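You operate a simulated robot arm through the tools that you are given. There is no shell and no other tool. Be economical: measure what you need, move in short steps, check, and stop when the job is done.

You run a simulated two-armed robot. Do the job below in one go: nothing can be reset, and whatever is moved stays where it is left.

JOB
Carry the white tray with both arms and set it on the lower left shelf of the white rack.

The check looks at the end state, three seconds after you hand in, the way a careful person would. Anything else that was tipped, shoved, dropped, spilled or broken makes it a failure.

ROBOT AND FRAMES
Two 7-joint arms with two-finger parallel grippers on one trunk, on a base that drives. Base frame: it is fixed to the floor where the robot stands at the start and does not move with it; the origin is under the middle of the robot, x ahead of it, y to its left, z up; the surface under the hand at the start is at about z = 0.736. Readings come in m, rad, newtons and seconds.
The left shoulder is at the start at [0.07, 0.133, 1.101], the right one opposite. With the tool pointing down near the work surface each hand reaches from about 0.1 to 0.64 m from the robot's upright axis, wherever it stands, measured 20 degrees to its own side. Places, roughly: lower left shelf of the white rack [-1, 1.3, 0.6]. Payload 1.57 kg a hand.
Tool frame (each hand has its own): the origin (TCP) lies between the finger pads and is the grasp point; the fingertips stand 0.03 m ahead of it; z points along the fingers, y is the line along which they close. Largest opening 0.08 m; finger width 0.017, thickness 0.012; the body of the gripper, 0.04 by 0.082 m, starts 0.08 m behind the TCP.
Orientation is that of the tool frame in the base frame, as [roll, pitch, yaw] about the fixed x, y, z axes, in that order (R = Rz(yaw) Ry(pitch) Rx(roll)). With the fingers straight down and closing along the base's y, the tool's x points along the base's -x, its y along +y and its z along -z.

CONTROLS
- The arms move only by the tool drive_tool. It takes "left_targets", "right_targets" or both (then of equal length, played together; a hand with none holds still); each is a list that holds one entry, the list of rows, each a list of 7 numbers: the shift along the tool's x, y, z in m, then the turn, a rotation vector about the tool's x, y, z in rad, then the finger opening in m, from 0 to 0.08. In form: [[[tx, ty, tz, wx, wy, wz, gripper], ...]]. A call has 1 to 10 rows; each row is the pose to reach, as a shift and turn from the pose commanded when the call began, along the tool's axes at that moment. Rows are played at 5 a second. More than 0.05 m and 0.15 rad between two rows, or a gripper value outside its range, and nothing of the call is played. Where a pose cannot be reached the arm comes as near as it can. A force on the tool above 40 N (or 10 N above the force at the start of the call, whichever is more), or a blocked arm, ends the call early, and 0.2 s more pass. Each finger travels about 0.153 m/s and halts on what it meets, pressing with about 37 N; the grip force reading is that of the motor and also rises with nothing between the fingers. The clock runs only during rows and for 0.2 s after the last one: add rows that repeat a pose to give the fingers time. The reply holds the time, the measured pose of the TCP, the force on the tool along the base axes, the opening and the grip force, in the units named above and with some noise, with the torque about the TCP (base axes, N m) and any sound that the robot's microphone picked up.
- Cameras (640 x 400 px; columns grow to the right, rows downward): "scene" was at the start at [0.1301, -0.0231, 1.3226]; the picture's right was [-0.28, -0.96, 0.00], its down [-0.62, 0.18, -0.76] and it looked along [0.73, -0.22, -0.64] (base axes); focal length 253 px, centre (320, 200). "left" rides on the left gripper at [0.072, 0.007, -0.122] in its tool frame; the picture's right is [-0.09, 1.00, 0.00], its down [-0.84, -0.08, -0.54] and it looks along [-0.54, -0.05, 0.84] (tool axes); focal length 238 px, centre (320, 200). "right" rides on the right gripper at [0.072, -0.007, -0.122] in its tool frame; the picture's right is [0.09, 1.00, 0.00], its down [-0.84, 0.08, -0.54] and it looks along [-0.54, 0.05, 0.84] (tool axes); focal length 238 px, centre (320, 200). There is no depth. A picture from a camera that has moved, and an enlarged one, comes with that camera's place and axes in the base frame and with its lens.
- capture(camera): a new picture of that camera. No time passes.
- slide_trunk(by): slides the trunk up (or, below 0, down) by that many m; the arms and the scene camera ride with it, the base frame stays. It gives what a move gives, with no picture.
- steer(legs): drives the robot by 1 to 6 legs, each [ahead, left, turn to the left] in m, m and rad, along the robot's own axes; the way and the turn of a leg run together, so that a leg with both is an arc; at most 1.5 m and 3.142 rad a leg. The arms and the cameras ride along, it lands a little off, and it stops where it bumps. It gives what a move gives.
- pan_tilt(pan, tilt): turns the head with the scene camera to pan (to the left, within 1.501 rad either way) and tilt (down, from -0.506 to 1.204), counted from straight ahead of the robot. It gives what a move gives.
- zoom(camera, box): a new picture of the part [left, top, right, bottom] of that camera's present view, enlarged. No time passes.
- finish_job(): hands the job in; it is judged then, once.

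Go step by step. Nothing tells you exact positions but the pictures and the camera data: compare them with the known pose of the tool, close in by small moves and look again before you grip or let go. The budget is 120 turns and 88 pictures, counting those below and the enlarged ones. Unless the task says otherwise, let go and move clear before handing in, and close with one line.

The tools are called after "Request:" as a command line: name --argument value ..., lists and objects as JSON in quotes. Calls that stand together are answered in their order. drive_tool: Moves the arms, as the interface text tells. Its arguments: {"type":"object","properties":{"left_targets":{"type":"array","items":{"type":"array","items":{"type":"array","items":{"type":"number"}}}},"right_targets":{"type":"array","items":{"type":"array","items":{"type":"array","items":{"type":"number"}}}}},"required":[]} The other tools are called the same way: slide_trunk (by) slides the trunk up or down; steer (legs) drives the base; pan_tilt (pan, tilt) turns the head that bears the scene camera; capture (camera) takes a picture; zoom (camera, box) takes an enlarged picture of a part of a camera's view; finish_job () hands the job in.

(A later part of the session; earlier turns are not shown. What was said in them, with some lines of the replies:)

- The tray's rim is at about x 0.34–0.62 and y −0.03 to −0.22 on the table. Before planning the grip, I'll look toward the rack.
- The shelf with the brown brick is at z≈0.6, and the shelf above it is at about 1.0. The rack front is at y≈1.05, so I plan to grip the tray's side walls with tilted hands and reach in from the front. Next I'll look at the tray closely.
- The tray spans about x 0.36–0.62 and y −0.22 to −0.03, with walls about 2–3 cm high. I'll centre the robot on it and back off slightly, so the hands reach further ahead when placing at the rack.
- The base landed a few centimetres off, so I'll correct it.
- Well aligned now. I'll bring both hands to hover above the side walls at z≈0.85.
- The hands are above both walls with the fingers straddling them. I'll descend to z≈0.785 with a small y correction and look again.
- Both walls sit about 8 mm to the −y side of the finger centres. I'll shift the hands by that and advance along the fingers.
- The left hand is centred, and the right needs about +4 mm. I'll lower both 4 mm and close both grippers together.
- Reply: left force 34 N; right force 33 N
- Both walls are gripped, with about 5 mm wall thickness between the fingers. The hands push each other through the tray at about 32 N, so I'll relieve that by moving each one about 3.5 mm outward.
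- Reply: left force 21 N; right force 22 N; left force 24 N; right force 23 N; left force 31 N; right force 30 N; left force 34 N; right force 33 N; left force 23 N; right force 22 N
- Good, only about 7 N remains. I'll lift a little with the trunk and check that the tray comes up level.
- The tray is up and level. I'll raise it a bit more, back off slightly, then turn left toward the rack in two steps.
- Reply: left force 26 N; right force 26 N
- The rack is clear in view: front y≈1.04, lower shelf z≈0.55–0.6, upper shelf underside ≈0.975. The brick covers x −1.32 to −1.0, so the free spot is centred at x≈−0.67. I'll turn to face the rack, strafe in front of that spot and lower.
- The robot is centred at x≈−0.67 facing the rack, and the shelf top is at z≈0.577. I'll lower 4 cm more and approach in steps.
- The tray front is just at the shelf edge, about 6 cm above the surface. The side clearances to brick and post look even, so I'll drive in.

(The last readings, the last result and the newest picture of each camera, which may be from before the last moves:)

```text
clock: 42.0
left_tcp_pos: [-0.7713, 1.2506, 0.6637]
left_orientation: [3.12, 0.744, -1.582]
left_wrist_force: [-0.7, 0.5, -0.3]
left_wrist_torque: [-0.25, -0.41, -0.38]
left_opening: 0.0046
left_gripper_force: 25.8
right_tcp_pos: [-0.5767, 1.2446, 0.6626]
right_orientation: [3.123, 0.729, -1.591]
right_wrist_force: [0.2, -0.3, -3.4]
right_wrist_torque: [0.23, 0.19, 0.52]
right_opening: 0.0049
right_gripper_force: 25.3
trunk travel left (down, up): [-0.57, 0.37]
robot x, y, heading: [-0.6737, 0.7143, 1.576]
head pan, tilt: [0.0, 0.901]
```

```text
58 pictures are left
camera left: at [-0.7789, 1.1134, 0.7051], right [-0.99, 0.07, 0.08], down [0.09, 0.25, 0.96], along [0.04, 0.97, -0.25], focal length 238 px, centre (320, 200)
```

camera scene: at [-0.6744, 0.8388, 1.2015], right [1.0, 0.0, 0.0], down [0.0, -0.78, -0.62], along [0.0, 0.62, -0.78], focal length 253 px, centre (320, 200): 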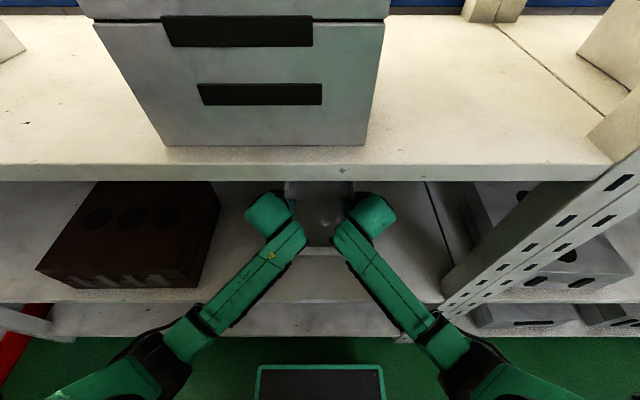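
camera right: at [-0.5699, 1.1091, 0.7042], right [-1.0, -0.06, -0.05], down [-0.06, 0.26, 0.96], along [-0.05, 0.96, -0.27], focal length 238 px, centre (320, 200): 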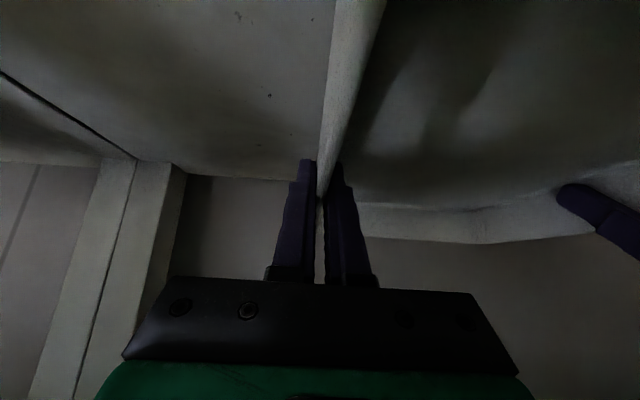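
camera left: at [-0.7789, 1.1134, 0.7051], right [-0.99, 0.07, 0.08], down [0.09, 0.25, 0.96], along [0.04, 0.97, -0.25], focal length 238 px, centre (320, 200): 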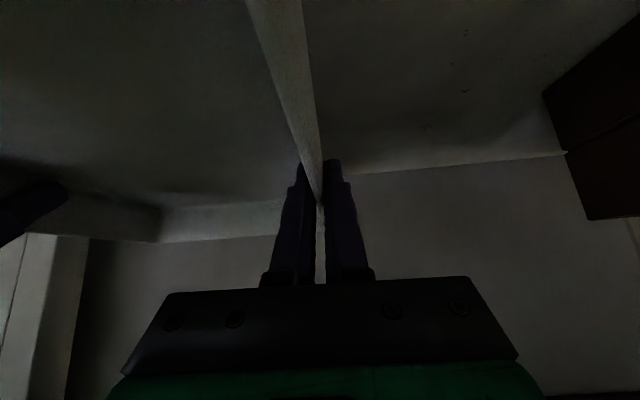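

The tray is fully inside: far end ≈1.39, near end ≈1.11, rear wall ≈1.48. Now I'll lower carefully, watching the wrist forces.

Request:
slide_trunk --by -0.035

Request:
capture --camera "left"

Request:
slide_trunk --by -0.008

```text
clock: 42.8
left_tcp_pos: [-0.7713, 1.25, 0.6285]
left_orientation: [3.122, 0.744, -1.583]
left_wrist_force: [-1.1, 1.2, -0.8]
left_wrist_torque: [0.03, -0.39, -0.39]
left_opening: 0.005
left_gripper_force: 24.8
right_tcp_pos: [-0.5764, 1.2455, 0.6277]
right_orientation: [3.12, 0.731, -1.591]
right_wrist_force: [0.4, -0.4, -3.5]
right_wrist_torque: [0.0, 0.19, 0.52]
right_opening: 0.0049
right_gripper_force: 25.2
trunk travel left (down, up): [-0.535, 0.405]
robot x, y, heading: [-0.6781, 0.7117, 1.57]
head pan, tilt: [0.0, 0.901]
```

```text
57 pictures are left
camera left: at [-0.7789, 1.1133, 0.6702], right [-0.99, 0.07, 0.08], down [0.09, 0.25, 0.96], along [0.04, 0.97, -0.25], focal length 238 px, centre (320, 200)
```

left: 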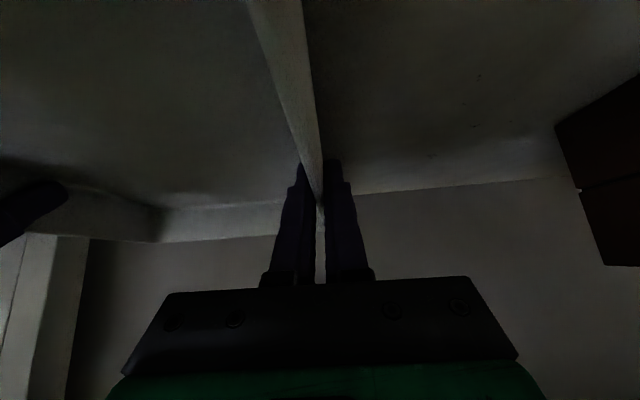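

```text
clock: 43.3
left_tcp_pos: [-0.7731, 1.2494, 0.6213]
left_orientation: [3.12, 0.745, -1.583]
left_wrist_force: [-1.4, 1.1, -0.3]
left_wrist_torque: [0.05, -0.41, -0.38]
left_opening: 0.005
left_gripper_force: 25.0
right_tcp_pos: [-0.5769, 1.2456, 0.6201]
right_orientation: [3.119, 0.729, -1.59]
right_wrist_force: [0.7, -0.7, -3.5]
right_wrist_torque: [-0.09, 0.14, 0.51]
right_opening: 0.0047
right_gripper_force: 25.2
trunk travel left (down, up): [-0.527, 0.413]
robot x, y, heading: [-0.6704, 0.7105, 1.567]
head pan, tilt: [0.0, 0.901]
```

Request:
slide_trunk --by -0.008

Request:
slide_trunk --by -0.005

```text
clock: 43.9
left_tcp_pos: [-0.771, 1.2506, 0.6128]
left_orientation: [3.121, 0.745, -1.583]
left_wrist_force: [-0.4, 0.5, -1.1]
left_wrist_torque: [0.14, -0.43, -0.4]
left_opening: 0.0047
left_gripper_force: 25.2
right_tcp_pos: [-0.5775, 1.2458, 0.6108]
right_orientation: [3.12, 0.732, -1.59]
right_wrist_force: [1.5, -1.5, -2.4]
right_wrist_torque: [-0.11, 0.17, 0.51]
right_opening: 0.005
right_gripper_force: 25.5
trunk travel left (down, up): [-0.519, 0.421]
robot x, y, heading: [-0.6743, 0.7113, 1.571]
head pan, tilt: [0.0, 0.901]
```

```text
clock: 44.4
left_tcp_pos: [-0.7718, 1.2501, 0.61]
left_orientation: [3.121, 0.747, -1.584]
left_wrist_force: [-2.0, 0.8, -0.5]
left_wrist_torque: [0.16, -0.41, -0.36]
left_opening: 0.0048
left_gripper_force: 25.3
right_tcp_pos: [-0.577, 1.2446, 0.6061]
right_orientation: [3.119, 0.73, -1.59]
right_wrist_force: [1.4, -1.1, -2.1]
right_wrist_torque: [-0.11, 0.13, 0.52]
right_opening: 0.0054
right_gripper_force: 25.5
trunk travel left (down, up): [-0.514, 0.426]
robot x, y, heading: [-0.674, 0.7093, 1.573]
head pan, tilt: [0.0, 0.901]
```

Request:
slide_trunk --by -0.004

Request:
slide_trunk --by -0.003

Request:
capture --camera "left"

```text
clock: 45.0
left_tcp_pos: [-0.7726, 1.2496, 0.6066]
left_orientation: [3.122, 0.748, -1.581]
left_wrist_force: [-0.9, 3.4, 3.3]
left_wrist_torque: [0.38, -0.7, -0.37]
left_opening: 0.0047
left_gripper_force: 25.2
right_tcp_pos: [-0.5781, 1.2442, 0.6054]
right_orientation: [3.122, 0.737, -1.59]
right_wrist_force: [0.1, -1.3, 10.7]
right_wrist_torque: [-0.18, -0.27, 0.38]
right_opening: 0.0049
right_gripper_force: 25.4
trunk travel left (down, up): [-0.51, 0.43]
robot x, y, heading: [-0.6708, 0.7057, 1.574]
head pan, tilt: [0.0, 0.901]
```

```text
clock: 45.5
left_tcp_pos: [-0.7721, 1.2491, 0.6056]
left_orientation: [3.122, 0.752, -1.581]
left_wrist_force: [-3.0, 6.5, 10.1]
left_wrist_torque: [-0.17, -0.75, -0.32]
left_opening: 0.0052
left_gripper_force: 25.2
right_tcp_pos: [-0.5775, 1.2438, 0.6065]
right_orientation: [3.121, 0.743, -1.591]
right_wrist_force: [1.6, 4.5, 23.9]
right_wrist_torque: [0.18, -0.53, 0.16]
right_opening: 0.005
right_gripper_force: 25.6
trunk travel left (down, up): [-0.507, 0.433]
robot x, y, heading: [-0.6718, 0.7131, 1.574]
head pan, tilt: [0.0, 0.901]
```

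```text
56 pictures are left
camera left: at [-0.7796, 1.1117, 0.6448], right [-0.99, 0.06, 0.08], down [0.09, 0.24, 0.97], along [0.04, 0.97, -0.25], focal length 238 px, centre (320, 200)
```

left: 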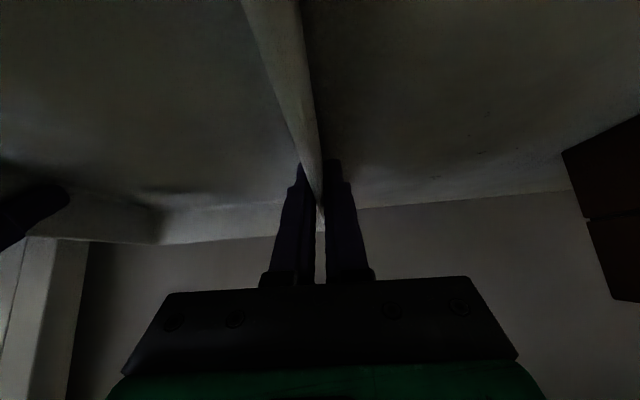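

The tray now rests on the shelf, with the contact force risen on both hands. I'll relieve the pressure slightly, then open both grippers slowly.

Request:
slide_trunk --by 0.003

Request:
drive_tool --left_targets '[[[0, 0, 0, 0, 0, 0, 0.01], [0, 0, 0, 0, 0, 0, 0.02], [0, 0, 0, 0, 0, 0, 0.035], [0, 0, 0, 0, 0, 0, 0.05], [0, 0, 0, 0, 0, 0, 0.06], [0, 0, 0, 0, 0, 0, 0.06]]]' --right_targets '[[[0, 0, 0, 0, 0, 0, 0.01], [0, 0, 0, 0, 0, 0, 0.02], [0, 0, 0, 0, 0, 0, 0.035], [0, 0, 0, 0, 0, 0, 0.05], [0, 0, 0, 0, 0, 0, 0.06], [0, 0, 0, 0, 0, 0, 0.06]]]'

Request:
capture --camera "left"

Request:
capture --camera "right"

```text
clock: 46.0
left_tcp_pos: [-0.7725, 1.2478, 0.6054]
left_orientation: [3.121, 0.744, -1.582]
left_wrist_force: [-1.6, -2.0, 3.9]
left_wrist_torque: [0.37, -0.75, -0.25]
left_opening: 0.0051
left_gripper_force: 25.2
right_tcp_pos: [-0.577, 1.2444, 0.6047]
right_orientation: [3.122, 0.738, -1.589]
right_wrist_force: [0.4, 10.8, 17.4]
right_wrist_torque: [0.28, -0.37, 0.24]
right_opening: 0.0051
right_gripper_force: 25.0
trunk travel left (down, up): [-0.51, 0.43]
robot x, y, heading: [-0.6727, 0.7103, 1.566]
head pan, tilt: [0.0, 0.901]
```

```text
clock: 47.4
left_tcp_pos: [-0.7717, 1.2484, 0.6058]
left_orientation: [3.118, 0.746, -1.583]
left_wrist_force: [-0.3, -0.4, 0.2]
left_wrist_torque: [0.0, 0.0, 0.03]
left_opening: 0.06
left_gripper_force: 0.0
right_tcp_pos: [-0.5778, 1.2434, 0.6033]
right_orientation: [3.12, 0.732, -1.59]
right_wrist_force: [3.6, -3.3, 10.1]
right_wrist_torque: [0.03, 0.19, 0.02]
right_opening: 0.0571
right_gripper_force: 0.0
trunk travel left (down, up): [-0.51, 0.43]
robot x, y, heading: [-0.6715, 0.7149, 1.569]
head pan, tilt: [0.0, 0.901]
```

```text
55 pictures are left
camera left: at [-0.7788, 1.112, 0.6461], right [-0.99, 0.06, 0.08], down [0.09, 0.25, 0.96], along [0.04, 0.97, -0.25], focal length 238 px, centre (320, 200)
```

left: 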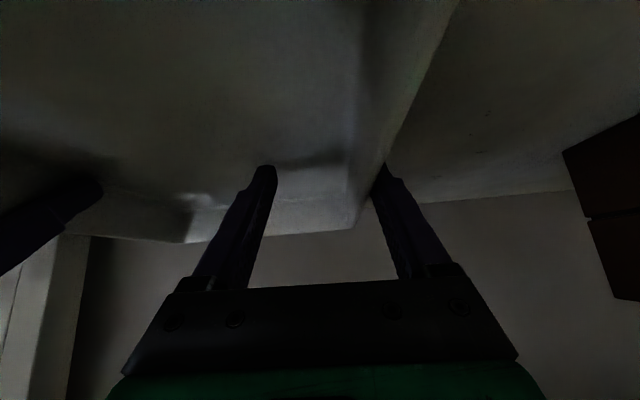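

```text
54 pictures are left
camera right: at [-0.5699, 1.1075, 0.645], right [-1.0, -0.06, -0.05], down [-0.06, 0.26, 0.96], along [-0.05, 0.96, -0.26], focal length 238 px, centre (320, 200)
```

right: 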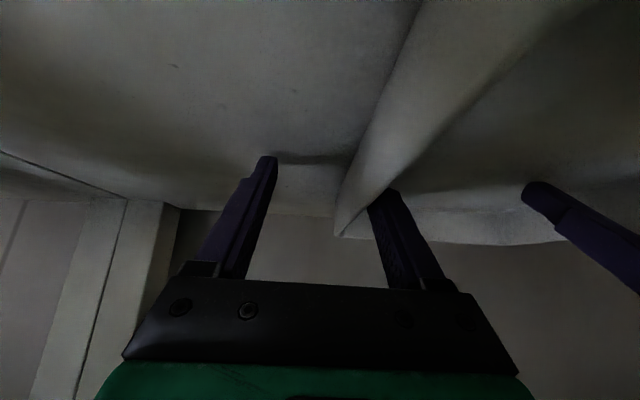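

Both grippers released, but the tray slid about 2 cm to the left because the right finger dragged on its floor. I'll unload by 3 mm and re-centre both hands around the walls before withdrawing.

Request:
slide_trunk --by 0.004

Request:
drive_tool --left_targets '[[[0, 0.006, 0, 0, 0, 0, 0.06], [0, 0.012, 0, 0, 0, 0, 0.06], [0, 0.018, 0, 0, 0, 0, 0.06], [0, 0.018, 0, 0, 0, 0, 0.06]]]' --right_targets '[[[0, 0.006, 0, 0, 0, 0, 0.06], [0, 0.012, 0, 0, 0, 0, 0.06], [0, 0.018, 0, 0, 0, 0, 0.06], [0, 0.018, 0, 0, 0, 0, 0.06]]]'

Request:
capture --camera "left"

Request:
capture --camera "right"

```text
clock: 47.9
left_tcp_pos: [-0.7731, 1.2504, 0.6094]
left_orientation: [3.121, 0.745, -1.584]
left_wrist_force: [1.3, -0.8, 0.2]
left_wrist_torque: [0.01, 0.03, -0.02]
left_opening: 0.06
left_gripper_force: 0.0
right_tcp_pos: [-0.5777, 1.2441, 0.6066]
right_orientation: [3.122, 0.729, -1.588]
right_wrist_force: [-0.3, -0.4, 1.1]
right_wrist_torque: [-0.02, 0.0, 0.0]
right_opening: 0.0599
right_gripper_force: 0.0
trunk travel left (down, up): [-0.514, 0.426]
robot x, y, heading: [-0.6735, 0.7167, 1.568]
head pan, tilt: [0.0, 0.901]
```

```text
clock: 48.9
left_tcp_pos: [-0.7899, 1.2506, 0.6093]
left_orientation: [3.12, 0.745, -1.582]
left_wrist_force: [0.2, -0.3, -0.2]
left_wrist_torque: [0.01, 0.0, -0.01]
left_opening: 0.06
left_gripper_force: 0.1
right_tcp_pos: [-0.5948, 1.2434, 0.6068]
right_orientation: [3.12, 0.732, -1.592]
right_wrist_force: [-0.1, -0.2, 0.1]
right_wrist_torque: [-0.02, 0.01, 0.03]
right_opening: 0.0603
right_gripper_force: 0.0
trunk travel left (down, up): [-0.514, 0.426]
robot x, y, heading: [-0.6728, 0.71, 1.568]
head pan, tilt: [0.0, 0.901]
```

```text
53 pictures are left
camera left: at [-0.7966, 1.1128, 0.6496], right [-0.99, 0.07, 0.08], down [0.09, 0.25, 0.96], along [0.04, 0.97, -0.25], focal length 238 px, centre (320, 200)
```

left: 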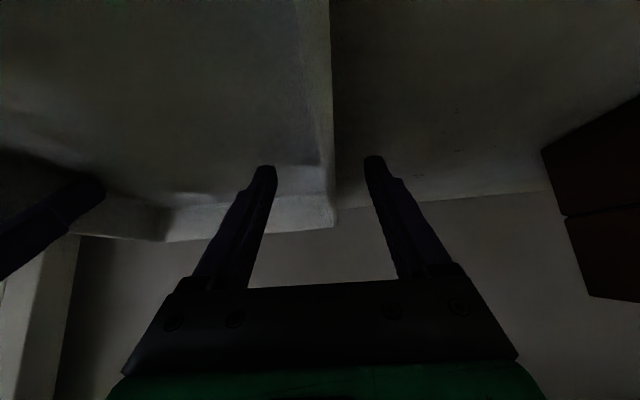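

```text
52 pictures are left
camera right: at [-0.5878, 1.1089, 0.6492], right [-1.0, -0.06, -0.05], down [-0.06, 0.26, 0.96], along [-0.05, 0.96, -0.26], focal length 238 px, centre (320, 200)
```

right: 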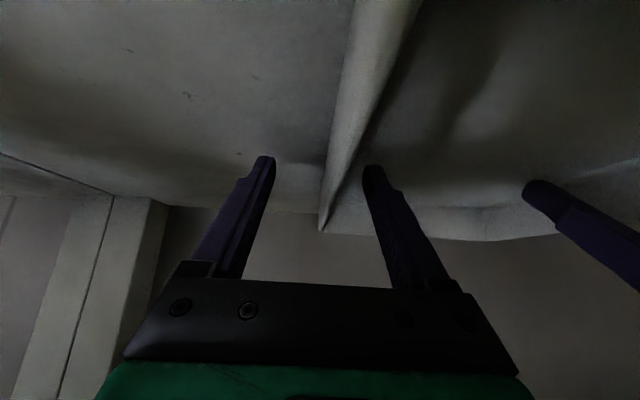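

Both hands are clear of the walls and the tray lies flat. I'll raise 5 cm and back straight out.

Request:
slide_trunk --by 0.053

Request:
steer --legs '[[-0.3, 0, 0]]'

Request:
pan_tilt --pan 0.0 --tilt 0.55

Request:
capture --camera "scene"

```text
clock: 49.9
left_tcp_pos: [-0.7901, 1.2497, 0.6619]
left_orientation: [3.121, 0.746, -1.583]
left_wrist_force: [0.8, 0.4, -0.6]
left_wrist_torque: [0.03, 0.03, 0.02]
left_opening: 0.0599
left_gripper_force: 0.1
right_tcp_pos: [-0.5951, 1.2454, 0.6596]
right_orientation: [3.12, 0.732, -1.59]
right_wrist_force: [-0.2, 0.0, 0.2]
right_wrist_torque: [0.01, 0.01, 0.0]
right_opening: 0.06
right_gripper_force: 0.0
trunk travel left (down, up): [-0.567, 0.373]
robot x, y, heading: [-0.6727, 0.7112, 1.57]
head pan, tilt: [0.0, 0.901]
```

```text
clock: 51.9
left_tcp_pos: [-0.7908, 0.95, 0.6617]
left_orientation: [3.117, 0.745, -1.58]
left_wrist_force: [0.1, 0.0, 0.6]
left_wrist_torque: [0.03, 0.01, -0.01]
left_opening: 0.06
left_gripper_force: 0.0
right_tcp_pos: [-0.5969, 0.9461, 0.6617]
right_orientation: [3.12, 0.729, -1.586]
right_wrist_force: [0.7, -0.3, 1.2]
right_wrist_torque: [0.0, 0.0, 0.02]
right_opening: 0.06
right_gripper_force: 0.2
trunk travel left (down, up): [-0.567, 0.373]
robot x, y, heading: [-0.6718, 0.409, 1.572]
head pan, tilt: [0.0, 0.901]
```

```text
clock: 52.7
left_tcp_pos: [-0.791, 0.9501, 0.6618]
left_orientation: [3.118, 0.745, -1.58]
left_wrist_force: [0.7, -0.2, 0.0]
left_wrist_torque: [0.01, -0.04, 0.02]
left_opening: 0.0601
left_gripper_force: 0.1
right_tcp_pos: [-0.5957, 0.946, 0.6604]
right_orientation: [3.121, 0.731, -1.586]
right_wrist_force: [0.2, -1.3, 0.4]
right_wrist_torque: [0.01, 0.04, -0.01]
right_opening: 0.0596
right_gripper_force: 0.1
trunk travel left (down, up): [-0.567, 0.373]
robot x, y, heading: [-0.6719, 0.4118, 1.576]
head pan, tilt: [0.0, 0.55]
```

```text
51 pictures are left
camera scene: at [-0.6746, 0.5534, 1.2277], right [1.0, 0.0, 0.0], down [0.0, -0.52, -0.85], along [0.0, 0.85, -0.52], focal length 253 px, centre (320, 200)
```

scene: 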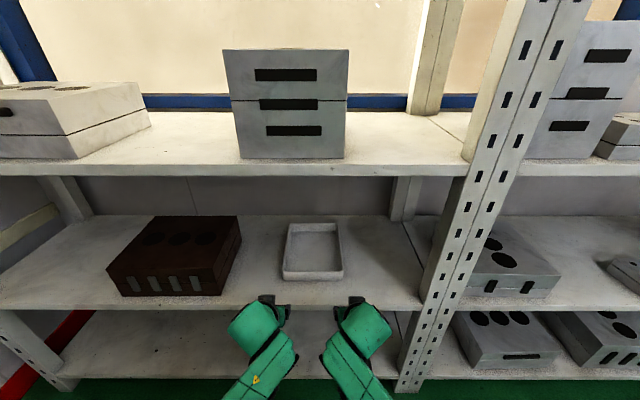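

The tray lies flat on the shelf, clear of the edges, the brick and the post. Both hands are free and out of the rack, and nothing else moved, so I'm handing in.

Request:
finish_job

```text
The job is handed in.
```

The white tray is resting flat on the lower left shelf of the white rack, with both hands released and withdrawn. I took that shelf to be the one at about z = 0.58 that holds the brown brick, since it matches the place you gave. There is one more shelf below it.
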